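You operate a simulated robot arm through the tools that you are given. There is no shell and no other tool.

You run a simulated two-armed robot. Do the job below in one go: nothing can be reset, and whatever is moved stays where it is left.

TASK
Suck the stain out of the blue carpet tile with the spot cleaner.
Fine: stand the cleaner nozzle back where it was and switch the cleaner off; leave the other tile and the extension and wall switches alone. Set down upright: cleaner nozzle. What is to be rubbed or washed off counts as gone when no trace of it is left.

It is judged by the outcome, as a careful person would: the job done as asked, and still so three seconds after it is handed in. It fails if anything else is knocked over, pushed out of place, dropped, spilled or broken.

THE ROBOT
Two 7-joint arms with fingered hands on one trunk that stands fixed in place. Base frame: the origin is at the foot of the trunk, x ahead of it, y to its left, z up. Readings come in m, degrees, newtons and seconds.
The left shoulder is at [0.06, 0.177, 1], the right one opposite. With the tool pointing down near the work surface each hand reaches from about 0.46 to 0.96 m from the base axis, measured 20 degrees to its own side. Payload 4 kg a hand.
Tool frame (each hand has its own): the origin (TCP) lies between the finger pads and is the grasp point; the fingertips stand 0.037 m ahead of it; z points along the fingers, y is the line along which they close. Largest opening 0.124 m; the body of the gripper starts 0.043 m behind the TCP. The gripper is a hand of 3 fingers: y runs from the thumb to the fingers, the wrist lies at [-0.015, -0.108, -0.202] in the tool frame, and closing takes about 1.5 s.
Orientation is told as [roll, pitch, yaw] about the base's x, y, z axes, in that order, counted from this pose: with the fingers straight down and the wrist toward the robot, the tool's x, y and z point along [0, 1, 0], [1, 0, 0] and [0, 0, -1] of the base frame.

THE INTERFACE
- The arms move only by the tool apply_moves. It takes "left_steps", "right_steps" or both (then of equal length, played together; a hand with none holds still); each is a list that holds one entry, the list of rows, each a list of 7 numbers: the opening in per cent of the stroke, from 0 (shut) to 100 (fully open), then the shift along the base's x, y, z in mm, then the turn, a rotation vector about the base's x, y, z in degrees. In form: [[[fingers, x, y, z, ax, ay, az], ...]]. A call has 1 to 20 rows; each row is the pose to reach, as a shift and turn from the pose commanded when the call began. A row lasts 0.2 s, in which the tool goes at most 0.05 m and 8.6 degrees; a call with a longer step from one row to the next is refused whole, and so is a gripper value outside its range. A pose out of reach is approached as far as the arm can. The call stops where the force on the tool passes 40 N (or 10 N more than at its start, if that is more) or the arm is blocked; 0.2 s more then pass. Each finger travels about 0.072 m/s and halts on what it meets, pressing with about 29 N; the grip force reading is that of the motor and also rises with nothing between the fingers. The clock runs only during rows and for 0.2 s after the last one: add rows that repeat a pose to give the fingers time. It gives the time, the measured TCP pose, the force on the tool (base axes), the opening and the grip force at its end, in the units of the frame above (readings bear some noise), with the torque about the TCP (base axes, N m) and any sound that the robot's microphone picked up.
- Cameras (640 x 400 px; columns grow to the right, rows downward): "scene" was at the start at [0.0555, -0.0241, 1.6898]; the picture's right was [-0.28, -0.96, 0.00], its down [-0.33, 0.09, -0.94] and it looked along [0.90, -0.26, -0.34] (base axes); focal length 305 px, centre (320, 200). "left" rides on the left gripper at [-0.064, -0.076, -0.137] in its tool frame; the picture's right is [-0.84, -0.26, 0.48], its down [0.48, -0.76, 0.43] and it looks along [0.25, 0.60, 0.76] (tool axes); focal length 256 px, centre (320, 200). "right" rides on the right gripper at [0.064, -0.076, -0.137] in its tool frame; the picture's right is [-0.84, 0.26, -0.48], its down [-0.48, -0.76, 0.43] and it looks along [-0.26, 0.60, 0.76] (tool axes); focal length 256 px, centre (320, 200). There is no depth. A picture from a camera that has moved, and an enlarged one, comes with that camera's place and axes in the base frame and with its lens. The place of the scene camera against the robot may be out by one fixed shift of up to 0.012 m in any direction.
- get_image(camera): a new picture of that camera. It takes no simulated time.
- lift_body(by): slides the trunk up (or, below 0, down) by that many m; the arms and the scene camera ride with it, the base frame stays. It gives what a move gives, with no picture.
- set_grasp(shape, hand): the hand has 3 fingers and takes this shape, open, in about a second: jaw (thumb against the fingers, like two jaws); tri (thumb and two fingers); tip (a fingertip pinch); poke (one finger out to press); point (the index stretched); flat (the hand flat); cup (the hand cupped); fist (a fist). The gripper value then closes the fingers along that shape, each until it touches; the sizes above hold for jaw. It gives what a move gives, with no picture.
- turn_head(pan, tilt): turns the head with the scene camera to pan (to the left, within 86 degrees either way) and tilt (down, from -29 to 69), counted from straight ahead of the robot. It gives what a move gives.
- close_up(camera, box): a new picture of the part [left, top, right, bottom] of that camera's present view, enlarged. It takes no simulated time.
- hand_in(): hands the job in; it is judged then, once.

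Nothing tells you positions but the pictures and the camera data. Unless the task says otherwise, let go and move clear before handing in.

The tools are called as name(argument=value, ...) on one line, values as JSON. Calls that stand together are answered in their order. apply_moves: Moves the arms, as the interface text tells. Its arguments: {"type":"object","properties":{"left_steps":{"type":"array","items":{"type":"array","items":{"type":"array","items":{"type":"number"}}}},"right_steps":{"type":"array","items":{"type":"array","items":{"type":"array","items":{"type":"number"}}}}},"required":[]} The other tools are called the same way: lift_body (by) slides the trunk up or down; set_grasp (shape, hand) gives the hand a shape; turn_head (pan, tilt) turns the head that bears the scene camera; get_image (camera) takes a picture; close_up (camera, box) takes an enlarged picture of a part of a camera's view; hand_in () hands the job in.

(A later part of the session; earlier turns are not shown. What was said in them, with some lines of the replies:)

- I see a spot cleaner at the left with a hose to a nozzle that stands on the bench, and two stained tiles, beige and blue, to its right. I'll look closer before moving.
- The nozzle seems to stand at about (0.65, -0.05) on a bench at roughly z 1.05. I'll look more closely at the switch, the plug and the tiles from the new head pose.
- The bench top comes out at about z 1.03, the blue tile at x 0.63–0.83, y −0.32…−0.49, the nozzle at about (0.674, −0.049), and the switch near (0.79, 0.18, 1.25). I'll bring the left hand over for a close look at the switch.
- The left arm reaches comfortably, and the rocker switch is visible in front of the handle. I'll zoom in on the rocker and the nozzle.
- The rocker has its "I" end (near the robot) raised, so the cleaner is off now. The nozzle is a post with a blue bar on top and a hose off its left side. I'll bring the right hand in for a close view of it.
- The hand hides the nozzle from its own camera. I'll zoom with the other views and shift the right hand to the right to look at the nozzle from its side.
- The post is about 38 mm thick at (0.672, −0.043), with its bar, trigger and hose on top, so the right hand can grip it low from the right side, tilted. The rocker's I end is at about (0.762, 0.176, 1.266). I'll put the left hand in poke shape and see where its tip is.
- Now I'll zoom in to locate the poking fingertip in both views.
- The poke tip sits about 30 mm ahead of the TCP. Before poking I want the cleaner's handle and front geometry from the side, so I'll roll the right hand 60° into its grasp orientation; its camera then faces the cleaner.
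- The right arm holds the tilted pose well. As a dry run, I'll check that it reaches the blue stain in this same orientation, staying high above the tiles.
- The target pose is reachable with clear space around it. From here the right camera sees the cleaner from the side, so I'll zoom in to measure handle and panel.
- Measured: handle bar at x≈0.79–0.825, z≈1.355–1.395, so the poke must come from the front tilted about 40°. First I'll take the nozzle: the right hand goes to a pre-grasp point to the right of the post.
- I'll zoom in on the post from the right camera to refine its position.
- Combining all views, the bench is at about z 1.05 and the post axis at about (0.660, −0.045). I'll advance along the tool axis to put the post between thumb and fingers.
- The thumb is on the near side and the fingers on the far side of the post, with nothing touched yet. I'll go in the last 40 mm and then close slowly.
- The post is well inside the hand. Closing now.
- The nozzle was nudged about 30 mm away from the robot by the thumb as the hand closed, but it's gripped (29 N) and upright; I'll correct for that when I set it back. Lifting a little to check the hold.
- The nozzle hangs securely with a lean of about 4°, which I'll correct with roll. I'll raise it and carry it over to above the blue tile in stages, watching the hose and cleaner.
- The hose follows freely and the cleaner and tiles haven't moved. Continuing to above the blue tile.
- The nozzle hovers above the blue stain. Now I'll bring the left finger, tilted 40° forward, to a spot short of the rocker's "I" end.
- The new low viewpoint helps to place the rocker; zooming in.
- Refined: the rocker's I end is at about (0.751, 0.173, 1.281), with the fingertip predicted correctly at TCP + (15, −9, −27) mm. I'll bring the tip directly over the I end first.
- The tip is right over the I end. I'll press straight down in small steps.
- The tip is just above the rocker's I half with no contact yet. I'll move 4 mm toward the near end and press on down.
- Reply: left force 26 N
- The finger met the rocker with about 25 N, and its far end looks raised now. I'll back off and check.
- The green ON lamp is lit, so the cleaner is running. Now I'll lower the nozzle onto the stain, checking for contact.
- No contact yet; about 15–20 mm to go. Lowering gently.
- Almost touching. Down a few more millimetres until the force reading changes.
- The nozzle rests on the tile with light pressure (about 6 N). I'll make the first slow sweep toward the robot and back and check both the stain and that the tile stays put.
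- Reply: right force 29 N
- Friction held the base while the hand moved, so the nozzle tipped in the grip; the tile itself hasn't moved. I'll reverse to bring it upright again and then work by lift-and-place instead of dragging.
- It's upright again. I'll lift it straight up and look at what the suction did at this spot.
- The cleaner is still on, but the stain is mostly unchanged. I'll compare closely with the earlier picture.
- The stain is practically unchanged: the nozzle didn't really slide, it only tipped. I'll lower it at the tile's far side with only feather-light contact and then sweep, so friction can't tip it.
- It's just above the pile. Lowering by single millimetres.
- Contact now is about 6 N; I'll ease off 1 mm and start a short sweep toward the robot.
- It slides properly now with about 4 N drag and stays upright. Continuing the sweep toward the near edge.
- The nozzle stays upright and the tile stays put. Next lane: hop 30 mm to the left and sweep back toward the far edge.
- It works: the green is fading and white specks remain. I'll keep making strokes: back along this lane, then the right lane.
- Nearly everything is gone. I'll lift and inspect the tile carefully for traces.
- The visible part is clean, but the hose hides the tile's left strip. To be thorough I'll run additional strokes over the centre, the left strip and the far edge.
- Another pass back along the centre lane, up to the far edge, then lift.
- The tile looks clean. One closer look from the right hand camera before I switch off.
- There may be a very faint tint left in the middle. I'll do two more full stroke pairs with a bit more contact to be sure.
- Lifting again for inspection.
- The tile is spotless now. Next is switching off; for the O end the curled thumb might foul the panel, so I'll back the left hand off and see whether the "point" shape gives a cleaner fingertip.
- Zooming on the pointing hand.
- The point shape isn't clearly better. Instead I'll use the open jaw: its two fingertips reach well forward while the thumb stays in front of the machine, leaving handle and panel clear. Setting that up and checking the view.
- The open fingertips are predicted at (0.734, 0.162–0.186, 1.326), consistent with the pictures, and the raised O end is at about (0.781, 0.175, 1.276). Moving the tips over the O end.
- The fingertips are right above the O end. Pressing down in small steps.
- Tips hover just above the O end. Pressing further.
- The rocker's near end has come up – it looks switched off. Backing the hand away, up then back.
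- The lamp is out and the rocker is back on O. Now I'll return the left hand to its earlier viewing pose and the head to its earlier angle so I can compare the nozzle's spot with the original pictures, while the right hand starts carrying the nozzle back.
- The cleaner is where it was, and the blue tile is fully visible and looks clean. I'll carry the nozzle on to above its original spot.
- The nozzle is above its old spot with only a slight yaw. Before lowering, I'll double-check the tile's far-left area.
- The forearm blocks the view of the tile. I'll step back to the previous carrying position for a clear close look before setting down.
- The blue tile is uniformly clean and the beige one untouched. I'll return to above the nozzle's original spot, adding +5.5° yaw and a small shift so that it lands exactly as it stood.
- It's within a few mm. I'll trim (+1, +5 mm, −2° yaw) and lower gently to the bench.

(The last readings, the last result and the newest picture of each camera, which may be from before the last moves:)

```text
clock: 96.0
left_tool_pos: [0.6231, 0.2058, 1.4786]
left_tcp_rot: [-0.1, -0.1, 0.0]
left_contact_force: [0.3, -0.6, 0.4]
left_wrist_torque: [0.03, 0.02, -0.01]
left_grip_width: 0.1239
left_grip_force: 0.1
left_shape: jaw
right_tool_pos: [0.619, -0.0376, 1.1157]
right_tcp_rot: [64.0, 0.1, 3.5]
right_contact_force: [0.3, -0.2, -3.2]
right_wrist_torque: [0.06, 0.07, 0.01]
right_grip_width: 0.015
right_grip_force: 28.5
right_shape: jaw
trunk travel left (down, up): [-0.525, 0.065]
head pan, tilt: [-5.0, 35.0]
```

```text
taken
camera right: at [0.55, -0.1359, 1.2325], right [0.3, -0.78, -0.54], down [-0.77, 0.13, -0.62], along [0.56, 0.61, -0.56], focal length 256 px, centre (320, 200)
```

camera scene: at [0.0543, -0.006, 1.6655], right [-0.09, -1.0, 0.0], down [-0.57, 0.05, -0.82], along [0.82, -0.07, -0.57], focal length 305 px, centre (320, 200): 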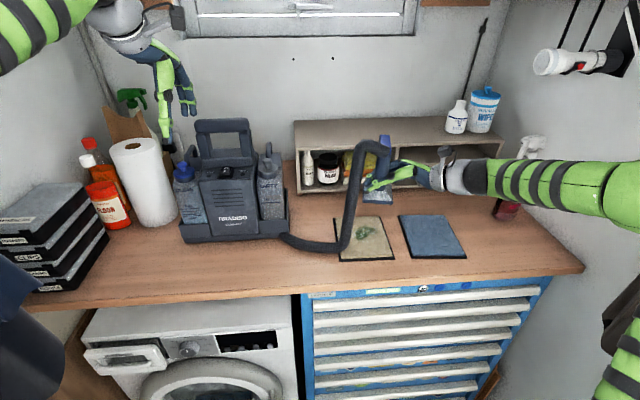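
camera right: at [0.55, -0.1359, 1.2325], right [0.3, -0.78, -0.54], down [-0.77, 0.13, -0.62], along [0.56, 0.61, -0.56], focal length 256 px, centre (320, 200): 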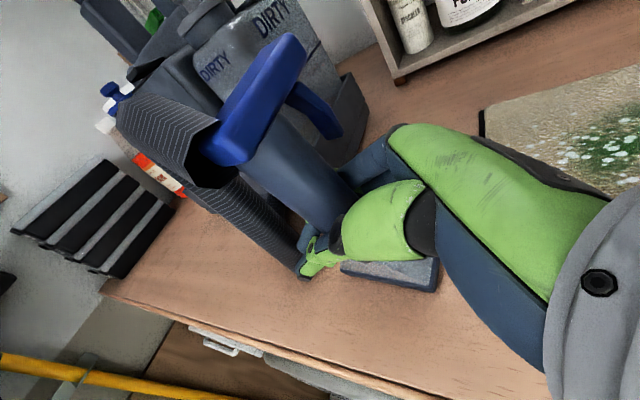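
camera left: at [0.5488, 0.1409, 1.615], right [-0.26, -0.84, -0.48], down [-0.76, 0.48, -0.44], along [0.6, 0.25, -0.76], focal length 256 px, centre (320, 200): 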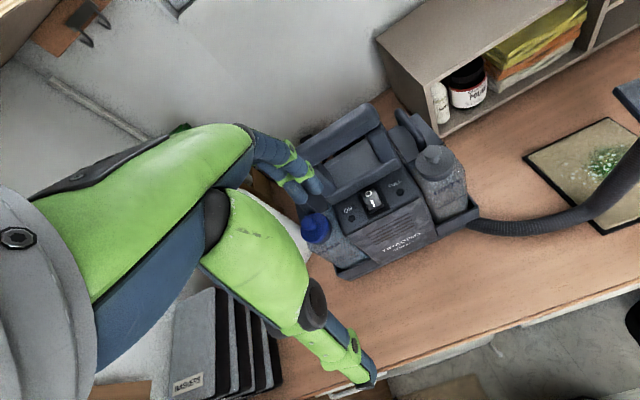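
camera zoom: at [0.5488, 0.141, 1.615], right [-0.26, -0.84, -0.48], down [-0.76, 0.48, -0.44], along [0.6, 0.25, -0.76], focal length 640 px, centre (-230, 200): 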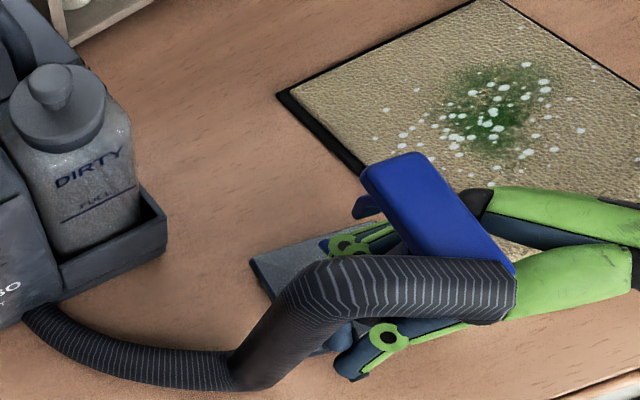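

The base lines up with its old place, but the nozzle is pitched about 6° toward the robot. I'll lift slightly, correct the pitch with an x compensation, and check again.

apply_moves(right_steps=[[[0, 2, 0, 5, 0, 2, 0], [0, 5, 0, 7, 0, 4.5, 0], [0, 7, 0, 7, 0, 6.5, 0], [0, 7, 0, 7, 0, 6.5, 0]]])

close_up(camera="scene", box=[270, 170, 400, 280])

close_up(camera="left", box=[440, 120, 640, 280])

get_image(camera="right")

```text
clock: 97.0
left_tool_pos: [0.6231, 0.2053, 1.4784]
left_tcp_rot: [0.1, -0.2, -0.2]
left_contact_force: [-0.1, 0.2, 1.1]
left_wrist_torque: [-0.01, -0.01, -0.03]
left_grip_width: 0.1238
left_grip_force: 0.0
left_shape: jaw
right_tool_pos: [0.6271, -0.0371, 1.1228]
right_tcp_rot: [64.3, 6.5, 3.5]
right_contact_force: [0.3, 0.0, -2.9]
right_wrist_torque: [0.03, 0.12, -0.01]
right_grip_width: 0.0151
right_grip_force: 29.6
right_shape: jaw
trunk travel left (down, up): [-0.525, 0.065]
head pan, tilt: [-5.0, 35.0]
```

```text
3.64 times, centred on (335, 225) of scene
camera zoom: at [0.0542, -0.006, 1.6655], right [-0.09, -1.0, 0.0], down [-0.57, 0.05, -0.82], along [0.82, -0.07, -0.57], focal length 1109 px, centre (266, 109)
```

zoom: 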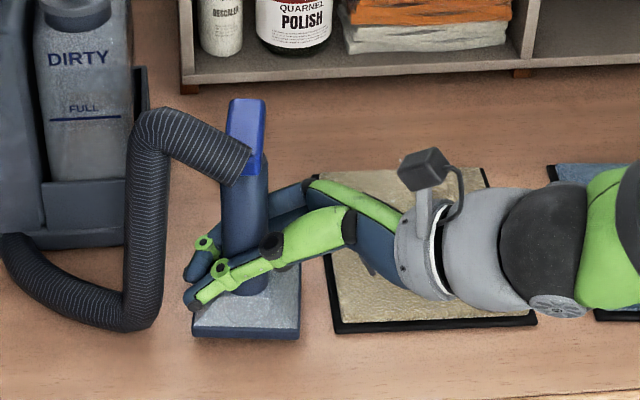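

```text
2.50 times, centred on (540, 200) of left
camera zoom: at [0.5488, 0.141, 1.615], right [-0.26, -0.84, -0.48], down [-0.76, 0.48, -0.44], along [0.6, 0.25, -0.76], focal length 640 px, centre (-230, 200)
```

zoom: 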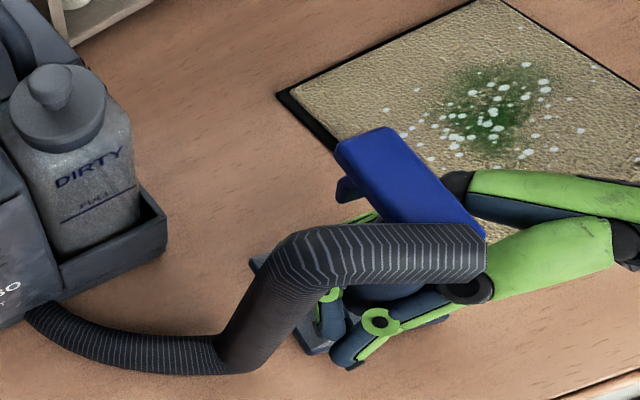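

```text
taken
camera right: at [0.5708, -0.1359, 1.2464], right [0.24, -0.78, -0.57], down [-0.84, 0.13, -0.53], along [0.49, 0.61, -0.62], focal length 256 px, centre (320, 200)
```

right: 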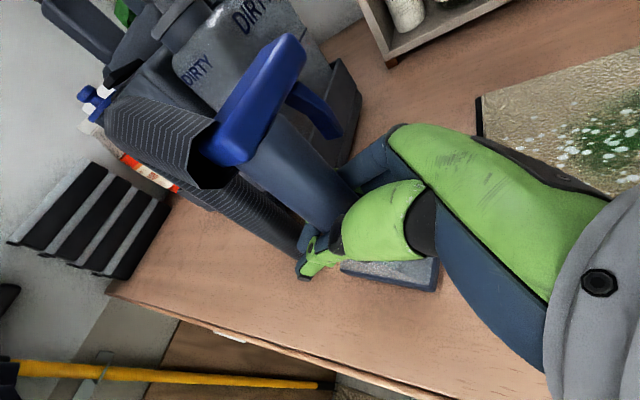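

Pitch, yaw and position now match the original view. Lowering the last ~9 mm onto the bench in small steps.

apply_moves(right_steps=[[[0, 2, 0, -4, 0, 0, 0], [0, 2, 0, -7, 0, 0, 0], [0, 2, 0, -9, 0, 0, 0], [0, 2, 0, -9, 0, 0, 0]]])

apply_moves(right_steps=[[[0, 0, 0, -1, 0, 0, 0], [0, 0, 0, -2, 0, 0, 0], [0, 0, 0, -2, 0, 0, 0]]])

close_up(camera="scene", box=[270, 170, 400, 280])

close_up(camera="left", box=[440, 120, 640, 280])

```text
clock: 98.0
left_tool_pos: [0.6241, 0.2056, 1.4774]
left_tcp_rot: [0.0, 0.0, -0.1]
left_contact_force: [-0.3, 0.2, 0.3]
left_wrist_torque: [0.03, 0.0, 0.02]
left_grip_width: 0.124
left_grip_force: 0.0
left_shape: jaw
right_tool_pos: [0.6288, -0.036, 1.1139]
right_tcp_rot: [64.6, 6.4, 3.5]
right_contact_force: [0.6, -0.9, 4.2]
right_wrist_torque: [-0.01, -0.02, -0.01]
right_grip_width: 0.0149
right_grip_force: 29.0
right_shape: jaw
trunk travel left (down, up): [-0.525, 0.065]
head pan, tilt: [-5.0, 35.0]
```

```text
clock: 98.8
left_tool_pos: [0.6236, 0.2045, 1.48]
left_tcp_rot: [0.0, -0.1, -0.1]
left_contact_force: [0.2, 0.7, -0.3]
left_wrist_torque: [0.01, 0.03, 0.0]
left_grip_width: 0.1238
left_grip_force: 0.0
left_shape: jaw
right_tool_pos: [0.6282, -0.0363, 1.1135]
right_tcp_rot: [64.6, 6.3, 3.5]
right_contact_force: [4.0, -3.4, 14.2]
right_wrist_torque: [0.03, -0.3, -0.08]
right_grip_width: 0.0148
right_grip_force: 29.3
right_shape: jaw
trunk travel left (down, up): [-0.525, 0.065]
head pan, tilt: [-5.0, 35.0]
```

```text
3.64 times, centred on (335, 225) of scene
camera zoom: at [0.0534, -0.0063, 1.6657], right [-0.09, -1.0, 0.0], down [-0.57, 0.05, -0.82], along [0.82, -0.07, -0.57], focal length 1109 px, centre (266, 109)
```

zoom: 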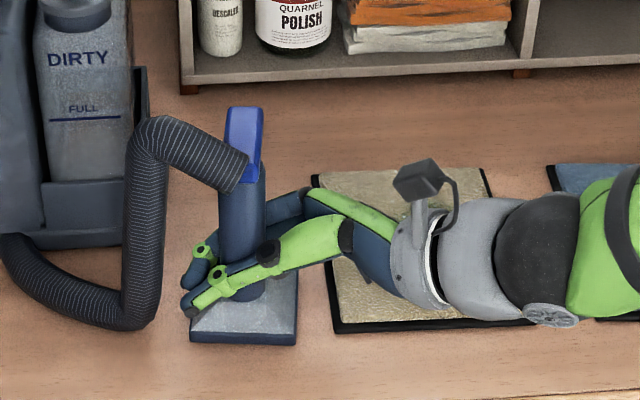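

```text
2.50 times, centred on (540, 200) of left
camera zoom: at [0.548, 0.1406, 1.6155], right [-0.26, -0.84, -0.48], down [-0.76, 0.48, -0.44], along [0.6, 0.25, -0.76], focal length 640 px, centre (-230, 200)
```

zoom: 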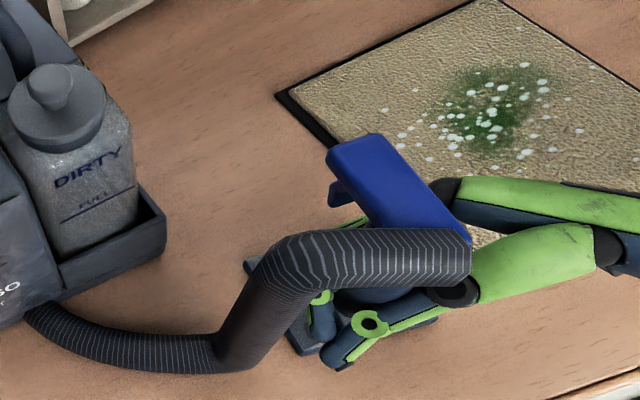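

It's standing within about 3 mm of its original place. I'll nudge it 3 mm to the right with a tiny lift, set it down lightly, then open the hand fully.

apply_moves(right_steps=[[[0, 0, 0, 5, 0, 0, 0], [0, 1, -3, 5, 0, 0, 0], [0, 1, -3, 2.5, 0, 0, 0], [0, 1, -3, 1.5, 0, 0, 0], [0, 1, -3, 1.5, 0, 0, 0]]])

close_up(camera="scene", box=[270, 170, 400, 280])

```text
clock: 100.0
left_tool_pos: [0.6224, 0.2062, 1.4777]
left_tcp_rot: [0.0, -0.2, -0.2]
left_contact_force: [0.2, 0.4, -0.5]
left_wrist_torque: [-0.04, -0.01, -0.03]
left_grip_width: 0.1236
left_grip_force: 0.0
left_shape: jaw
right_tool_pos: [0.63, -0.0391, 1.1149]
right_tcp_rot: [64.5, 6.5, 3.5]
right_contact_force: [0.9, -1.0, 4.8]
right_wrist_torque: [0.01, 0.02, 0.0]
right_grip_width: 0.0146
right_grip_force: 28.8
right_shape: jaw
trunk travel left (down, up): [-0.525, 0.065]
head pan, tilt: [-5.0, 35.0]
```

```text
3.64 times, centred on (335, 225) of scene
camera zoom: at [0.0537, -0.006, 1.6656], right [-0.09, -1.0, 0.0], down [-0.57, 0.05, -0.82], along [0.82, -0.07, -0.57], focal length 1109 px, centre (266, 109)
```

zoom: 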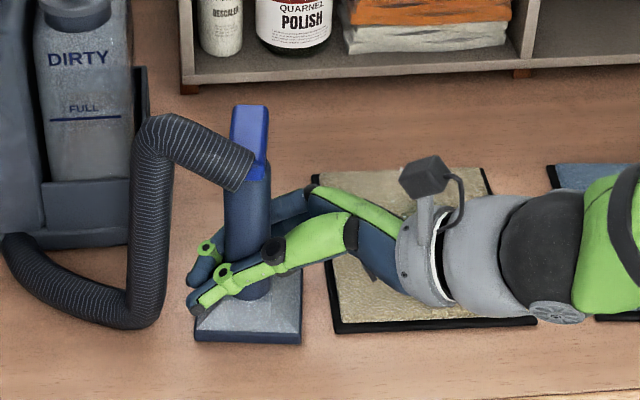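

The base edge now coincides with the original picture. Opening the hand gradually.

apply_moves(right_steps=[[[15, 0, 0, 0, 0, 0, 0], [25, 0, 0, 0, 0, 0, 0], [35, 0, 0, 0, 0, 0, 0], [50, 0, 0, 0, 0, 0, 0], [65, 0, 0, 0, 0, 0, 0], [80, 0, 0, 0, 0, 0, 0], [100, 0, 0, 0, 0, 0, 0], [100, 0, 0, 0, 0, 0, 0], [100, 0, 0, 0, 0, 0, 0]]])

close_up(camera="scene", box=[270, 170, 400, 280])

close_up(camera="left", box=[440, 120, 640, 280])

get_image(camera="right")

```text
clock: 102.0
left_tool_pos: [0.6235, 0.2052, 1.4781]
left_tcp_rot: [-0.1, -0.2, -0.1]
left_contact_force: [-0.2, -0.9, -0.8]
left_wrist_torque: [0.01, 0.01, 0.01]
left_grip_width: 0.124
left_grip_force: 0.0
left_shape: jaw
right_tool_pos: [0.6297, -0.0397, 1.1133]
right_tcp_rot: [64.4, 6.5, 3.5]
right_contact_force: [0.1, 0.4, 0.2]
right_wrist_torque: [0.01, 0.04, -0.02]
right_grip_width: 0.1237
right_grip_force: 0.0
right_shape: jaw
trunk travel left (down, up): [-0.525, 0.065]
head pan, tilt: [-5.0, 35.0]
```

```text
3.64 times, centred on (335, 225) of scene
camera zoom: at [0.0539, -0.0059, 1.6655], right [-0.09, -1.0, 0.0], down [-0.57, 0.05, -0.82], along [0.82, -0.07, -0.57], focal length 1109 px, centre (266, 109)
```

zoom: 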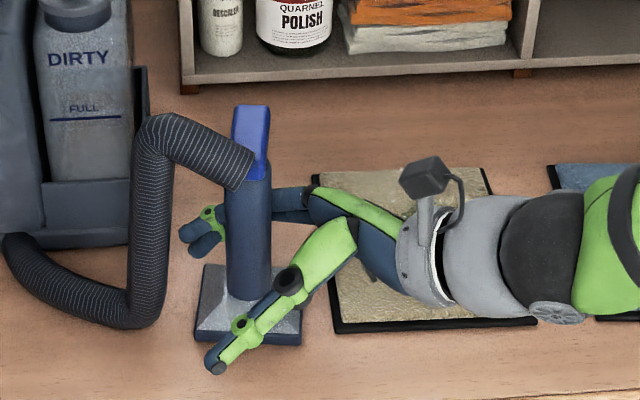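

```text
2.50 times, centred on (540, 200) of left
camera zoom: at [0.5485, 0.1411, 1.6151], right [-0.26, -0.84, -0.48], down [-0.76, 0.48, -0.44], along [0.6, 0.25, -0.76], focal length 640 px, centre (-230, 200)
```

zoom: 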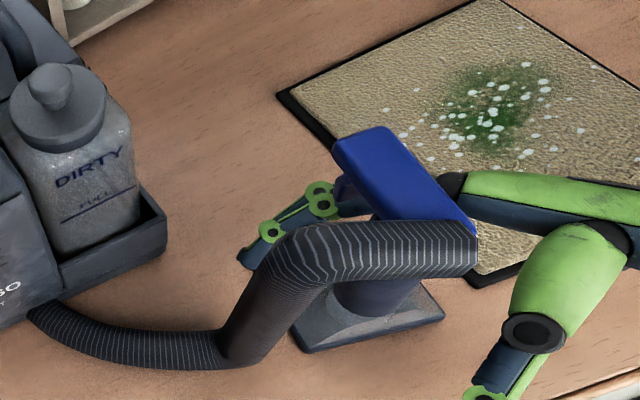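

```text
taken
camera right: at [0.5739, -0.138, 1.2373], right [0.24, -0.78, -0.57], down [-0.84, 0.13, -0.53], along [0.49, 0.61, -0.62], focal length 256 px, centre (320, 200)
```

right: 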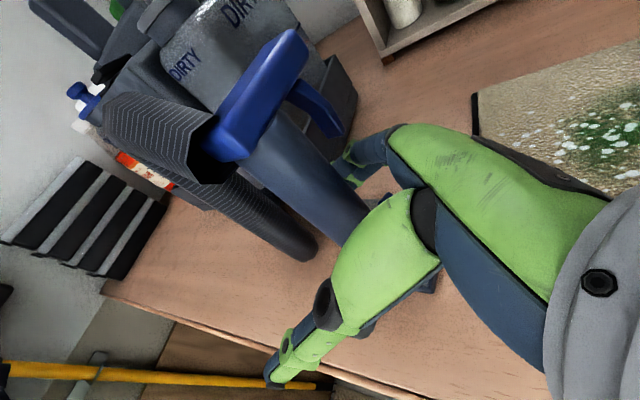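

The nozzle stands upright on its old spot. I'll shift the open hand 25 mm forward to centre it around the post, away from the trigger, then back out along the tool axis.

apply_moves(right_steps=[[[100, 8, 0, 0, 0, 0, 0], [100, 16, 0, 0, 0, 0, 0], [100, 25, 0, 0, 0, 0, 0], [100, 25, 0, 0, 0, 0, 0]]])

close_up(camera="scene", box=[270, 170, 400, 280])

close_up(camera="left", box=[440, 120, 640, 280])

```text
clock: 103.0
left_tool_pos: [0.6221, 0.2052, 1.4786]
left_tcp_rot: [0.0, -0.1, -0.1]
left_contact_force: [-0.1, -0.7, -0.4]
left_wrist_torque: [0.0, -0.01, -0.01]
left_grip_width: 0.124
left_grip_force: 0.1
left_shape: jaw
right_tool_pos: [0.6537, -0.0392, 1.1157]
right_tcp_rot: [64.3, 6.5, 3.6]
right_contact_force: [-0.4, 0.2, 0.2]
right_wrist_torque: [-0.03, -0.01, -0.02]
right_grip_width: 0.1235
right_grip_force: 0.0
right_shape: jaw
trunk travel left (down, up): [-0.525, 0.065]
head pan, tilt: [-5.0, 35.0]
```

```text
3.64 times, centred on (335, 225) of scene
camera zoom: at [0.0539, -0.0059, 1.6656], right [-0.09, -1.0, 0.0], down [-0.57, 0.05, -0.82], along [0.82, -0.07, -0.57], focal length 1109 px, centre (266, 109)
```

zoom: 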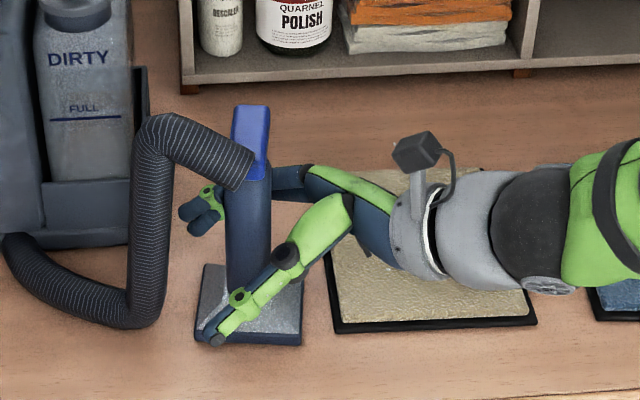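

```text
2.50 times, centred on (540, 200) of left
camera zoom: at [0.5485, 0.141, 1.6151], right [-0.26, -0.84, -0.48], down [-0.76, 0.48, -0.44], along [0.6, 0.25, -0.76], focal length 640 px, centre (-230, 200)
```

zoom: 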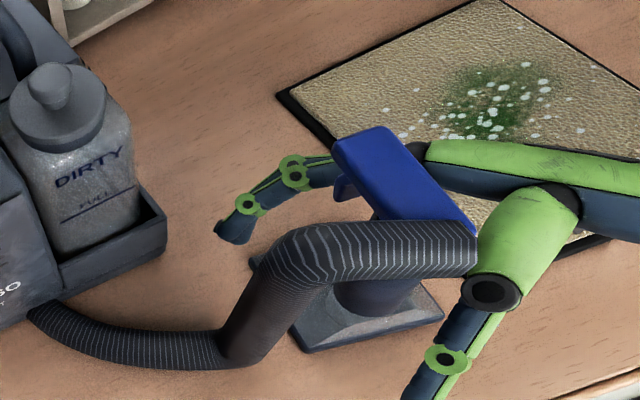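

Nothing moved. Backing straight out along the tool axis.

apply_moves(right_steps=[[[100, 1, -9, 4, 0, 0, 0], [100, 2, -18, 9, 0, 0, 0], [100, 3, -36, 17, 0, 0, 0], [100, 5, -54, 26, 0, 0, 0], [100, 8, -72, 35, 0, 0, 0], [100, 12, -107, 52, 0, 0, 0], [100, 16, -143, 70, 0, 0, 0], [100, 20, -179, 95, 0, 0, 0], [100, 10, -200, 135, 0, 0, 0], [100, 0, -220, 175, 0, 0, 0], [100, 0, -220, 175, 0, 0, 0]]])

get_image(camera="scene")

close_up(camera="scene", box=[270, 170, 400, 280])

close_up(camera="left", box=[440, 120, 640, 280])

get_image(camera="right")

```text
clock: 105.4
left_tool_pos: [0.6233, 0.206, 1.4776]
left_tcp_rot: [0.0, 0.0, 0.1]
left_contact_force: [-0.2, -1.1, 0.6]
left_wrist_torque: [-0.03, -0.02, 0.0]
left_grip_width: 0.124
left_grip_force: 0.0
left_shape: jaw
right_tool_pos: [0.6553, -0.259, 1.2877]
right_tcp_rot: [64.5, 6.6, 3.5]
right_contact_force: [-0.6, 0.1, -0.5]
right_wrist_torque: [-0.01, -0.01, 0.0]
right_grip_width: 0.1236
right_grip_force: 0.0
right_shape: jaw
trunk travel left (down, up): [-0.525, 0.065]
head pan, tilt: [-5.0, 35.0]
```

```text
taken
camera scene: at [0.0543, -0.0058, 1.6655], right [-0.09, -1.0, 0.0], down [-0.57, 0.05, -0.82], along [0.82, -0.07, -0.57], focal length 305 px, centre (320, 200)
```

scene: 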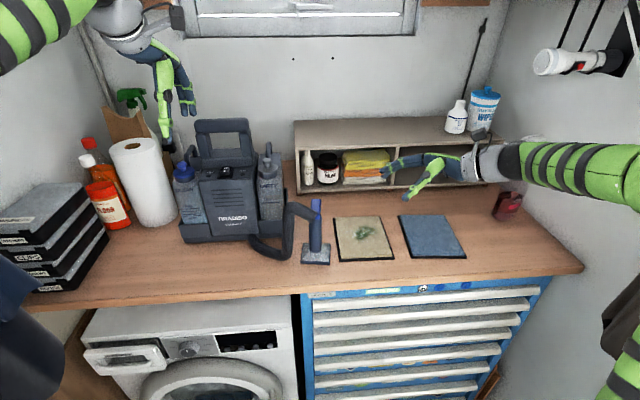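

```text
3.64 times, centred on (335, 225) of scene
camera zoom: at [0.0543, -0.0058, 1.6655], right [-0.09, -1.0, 0.0], down [-0.57, 0.05, -0.82], along [0.82, -0.07, -0.57], focal length 1109 px, centre (266, 109)
```

zoom: 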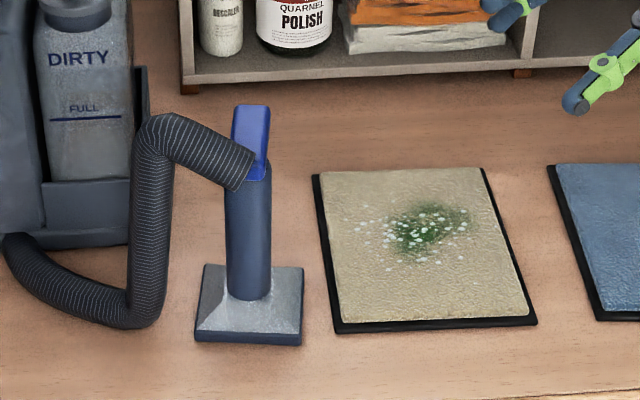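

```text
2.50 times, centred on (540, 200) of left
camera zoom: at [0.5489, 0.1412, 1.6149], right [-0.26, -0.84, -0.48], down [-0.76, 0.48, -0.44], along [0.6, 0.25, -0.76], focal length 640 px, centre (-230, 200)
```

zoom: 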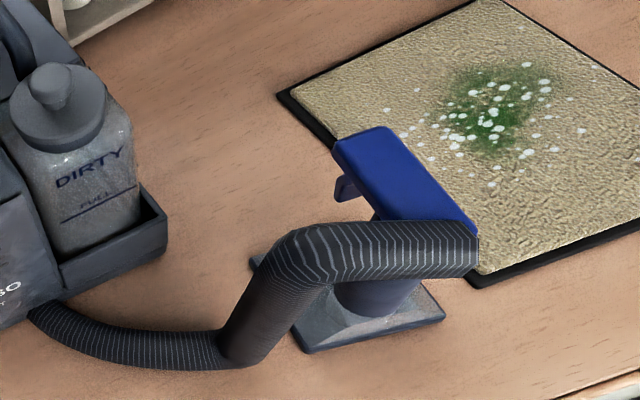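

```text
taken
camera right: at [0.6, -0.3583, 1.4118], right [0.24, -0.78, -0.57], down [-0.84, 0.13, -0.53], along [0.49, 0.61, -0.62], focal length 256 px, centre (320, 200)
```

right: 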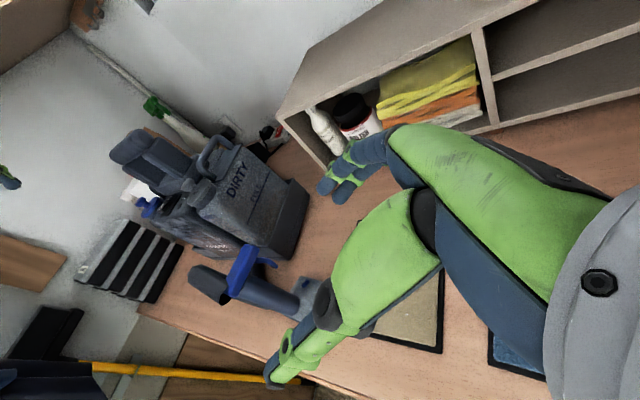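

The nozzle stands upright in its place, the cleaner is off and the beige tile is untouched. I'll pull both hands back clear and do a final check against the first pictures.

apply_moves(right_steps=[[[100, -25, 0, 20, 0, 0, 0], [100, -50, 0, 40, 0, 0, 0], [100, -75, -5, 60, 0, 0, 0], [100, -100, -10, 85, 0, 0, 0], [100, -125, -15, 110, 0, 0, 0], [100, -150, -20, 140, 0, 0, 0], [100, -150, -20, 140, 0, 0, 0]]], left_steps=[[[100, -25, 0, 10, 0, 0, 0], [100, -50, 0, 20, 0, 0, 0], [100, -75, 0, 30, 0, 0, 0], [100, -100, 0, 40, 0, 0, 0], [100, -125, 0, 50, 0, 0, 0], [100, -150, 0, 60, 0, 0, 0], [100, -150, 0, 60, 0, 0, 0]]])

turn_head(pan=-16.1, tilt=19.8)

get_image(camera="scene")

close_up(camera="scene", box=[80, 200, 300, 390])

close_up(camera="scene", box=[230, 270, 430, 390])

```text
clock: 107.0
left_tool_pos: [0.4723, 0.2052, 1.5386]
left_tcp_rot: [-0.1, 0.0, 0.0]
left_contact_force: [0.4, 0.0, -0.4]
left_wrist_torque: [0.02, -0.02, 0.0]
left_grip_width: 0.124
left_grip_force: 0.0
left_shape: jaw
right_tool_pos: [0.5062, -0.2792, 1.4304]
right_tcp_rot: [64.4, 6.6, 3.5]
right_contact_force: [0.9, -0.2, -0.2]
right_wrist_torque: [0.01, 0.02, 0.02]
right_grip_width: 0.124
right_grip_force: 0.1
right_shape: jaw
trunk travel left (down, up): [-0.525, 0.065]
head pan, tilt: [-5.0, 35.0]
```

```text
clock: 107.8
left_tool_pos: [0.4722, 0.2045, 1.539]
left_tcp_rot: [0.0, 0.0, 0.0]
left_contact_force: [0.5, 1.1, -0.3]
left_wrist_torque: [0.01, 0.03, 0.0]
left_grip_width: 0.1237
left_grip_force: 0.1
left_shape: jaw
right_tool_pos: [0.5053, -0.2791, 1.4286]
right_tcp_rot: [64.5, 6.6, 3.5]
right_contact_force: [-0.6, 0.2, -0.4]
right_wrist_torque: [-0.02, 0.02, 0.03]
right_grip_width: 0.1239
right_grip_force: 0.2
right_shape: jaw
trunk travel left (down, up): [-0.525, 0.065]
head pan, tilt: [-16.1, 19.8]
```

```text
taken
camera scene: at [0.0558, -0.0241, 1.6897], right [-0.28, -0.96, 0.0], down [-0.33, 0.09, -0.94], along [0.9, -0.26, -0.34], focal length 305 px, centre (320, 200)
```

scene: 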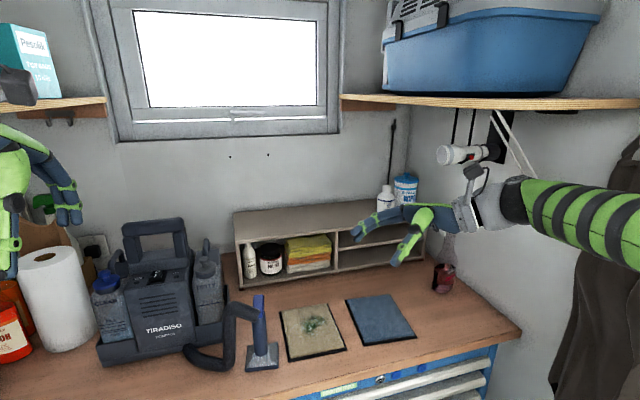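

```text
2.11 times, centred on (190, 295) of scene
camera zoom: at [0.0558, -0.0241, 1.6897], right [-0.28, -0.96, 0.0], down [-0.33, 0.09, -0.94], along [0.9, -0.26, -0.34], focal length 642 px, centre (594, 0)
```

zoom: 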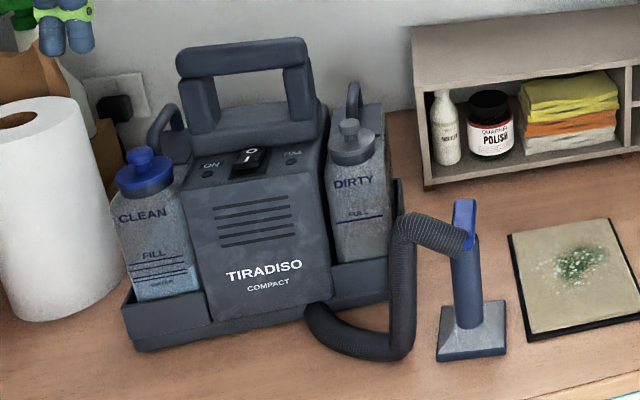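

```text
3.20 times, centred on (330, 330) of scene
camera zoom: at [0.0558, -0.0241, 1.6897], right [-0.28, -0.96, 0.0], down [-0.33, 0.09, -0.94], along [0.9, -0.26, -0.34], focal length 976 px, centre (288, -216)
```

zoom: 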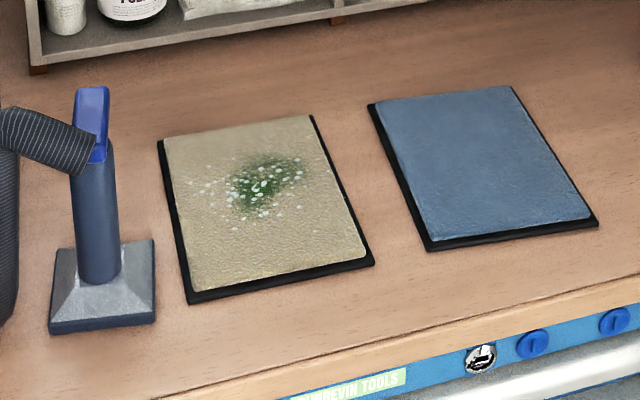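

Everything matches the start pictures. The blue tile is clean and in place, and the beige tile is untouched. The nozzle stands upright within a few millimetres of its old spot, the rocker is on O with the lamp out, and both hands are clear. Handing in.

hand_in()

```text
The job is handed in.
```

The stain is out of the blue carpet tile. The last close-up shows an even blue surface with no green or white specks left.

- **Nozzle:** it stands upright on its old spot, about 4 mm off by the pictures.
- **Cleaner:** it is switched off. The rocker is on O and the ON lamp is out, and the machine hasn't moved.
- **Blue tile:** it shifted about 2 mm while I was stroking it.
- **Everything else:** the beige tile still has its stain and hasn't moved. I didn't touch the extension or wall switches, and nothing was knocked over or spilled.

On the first stroke I pressed too hard and the nozzle tipped in the hand. I set it upright again and finished with much lighter strokes.
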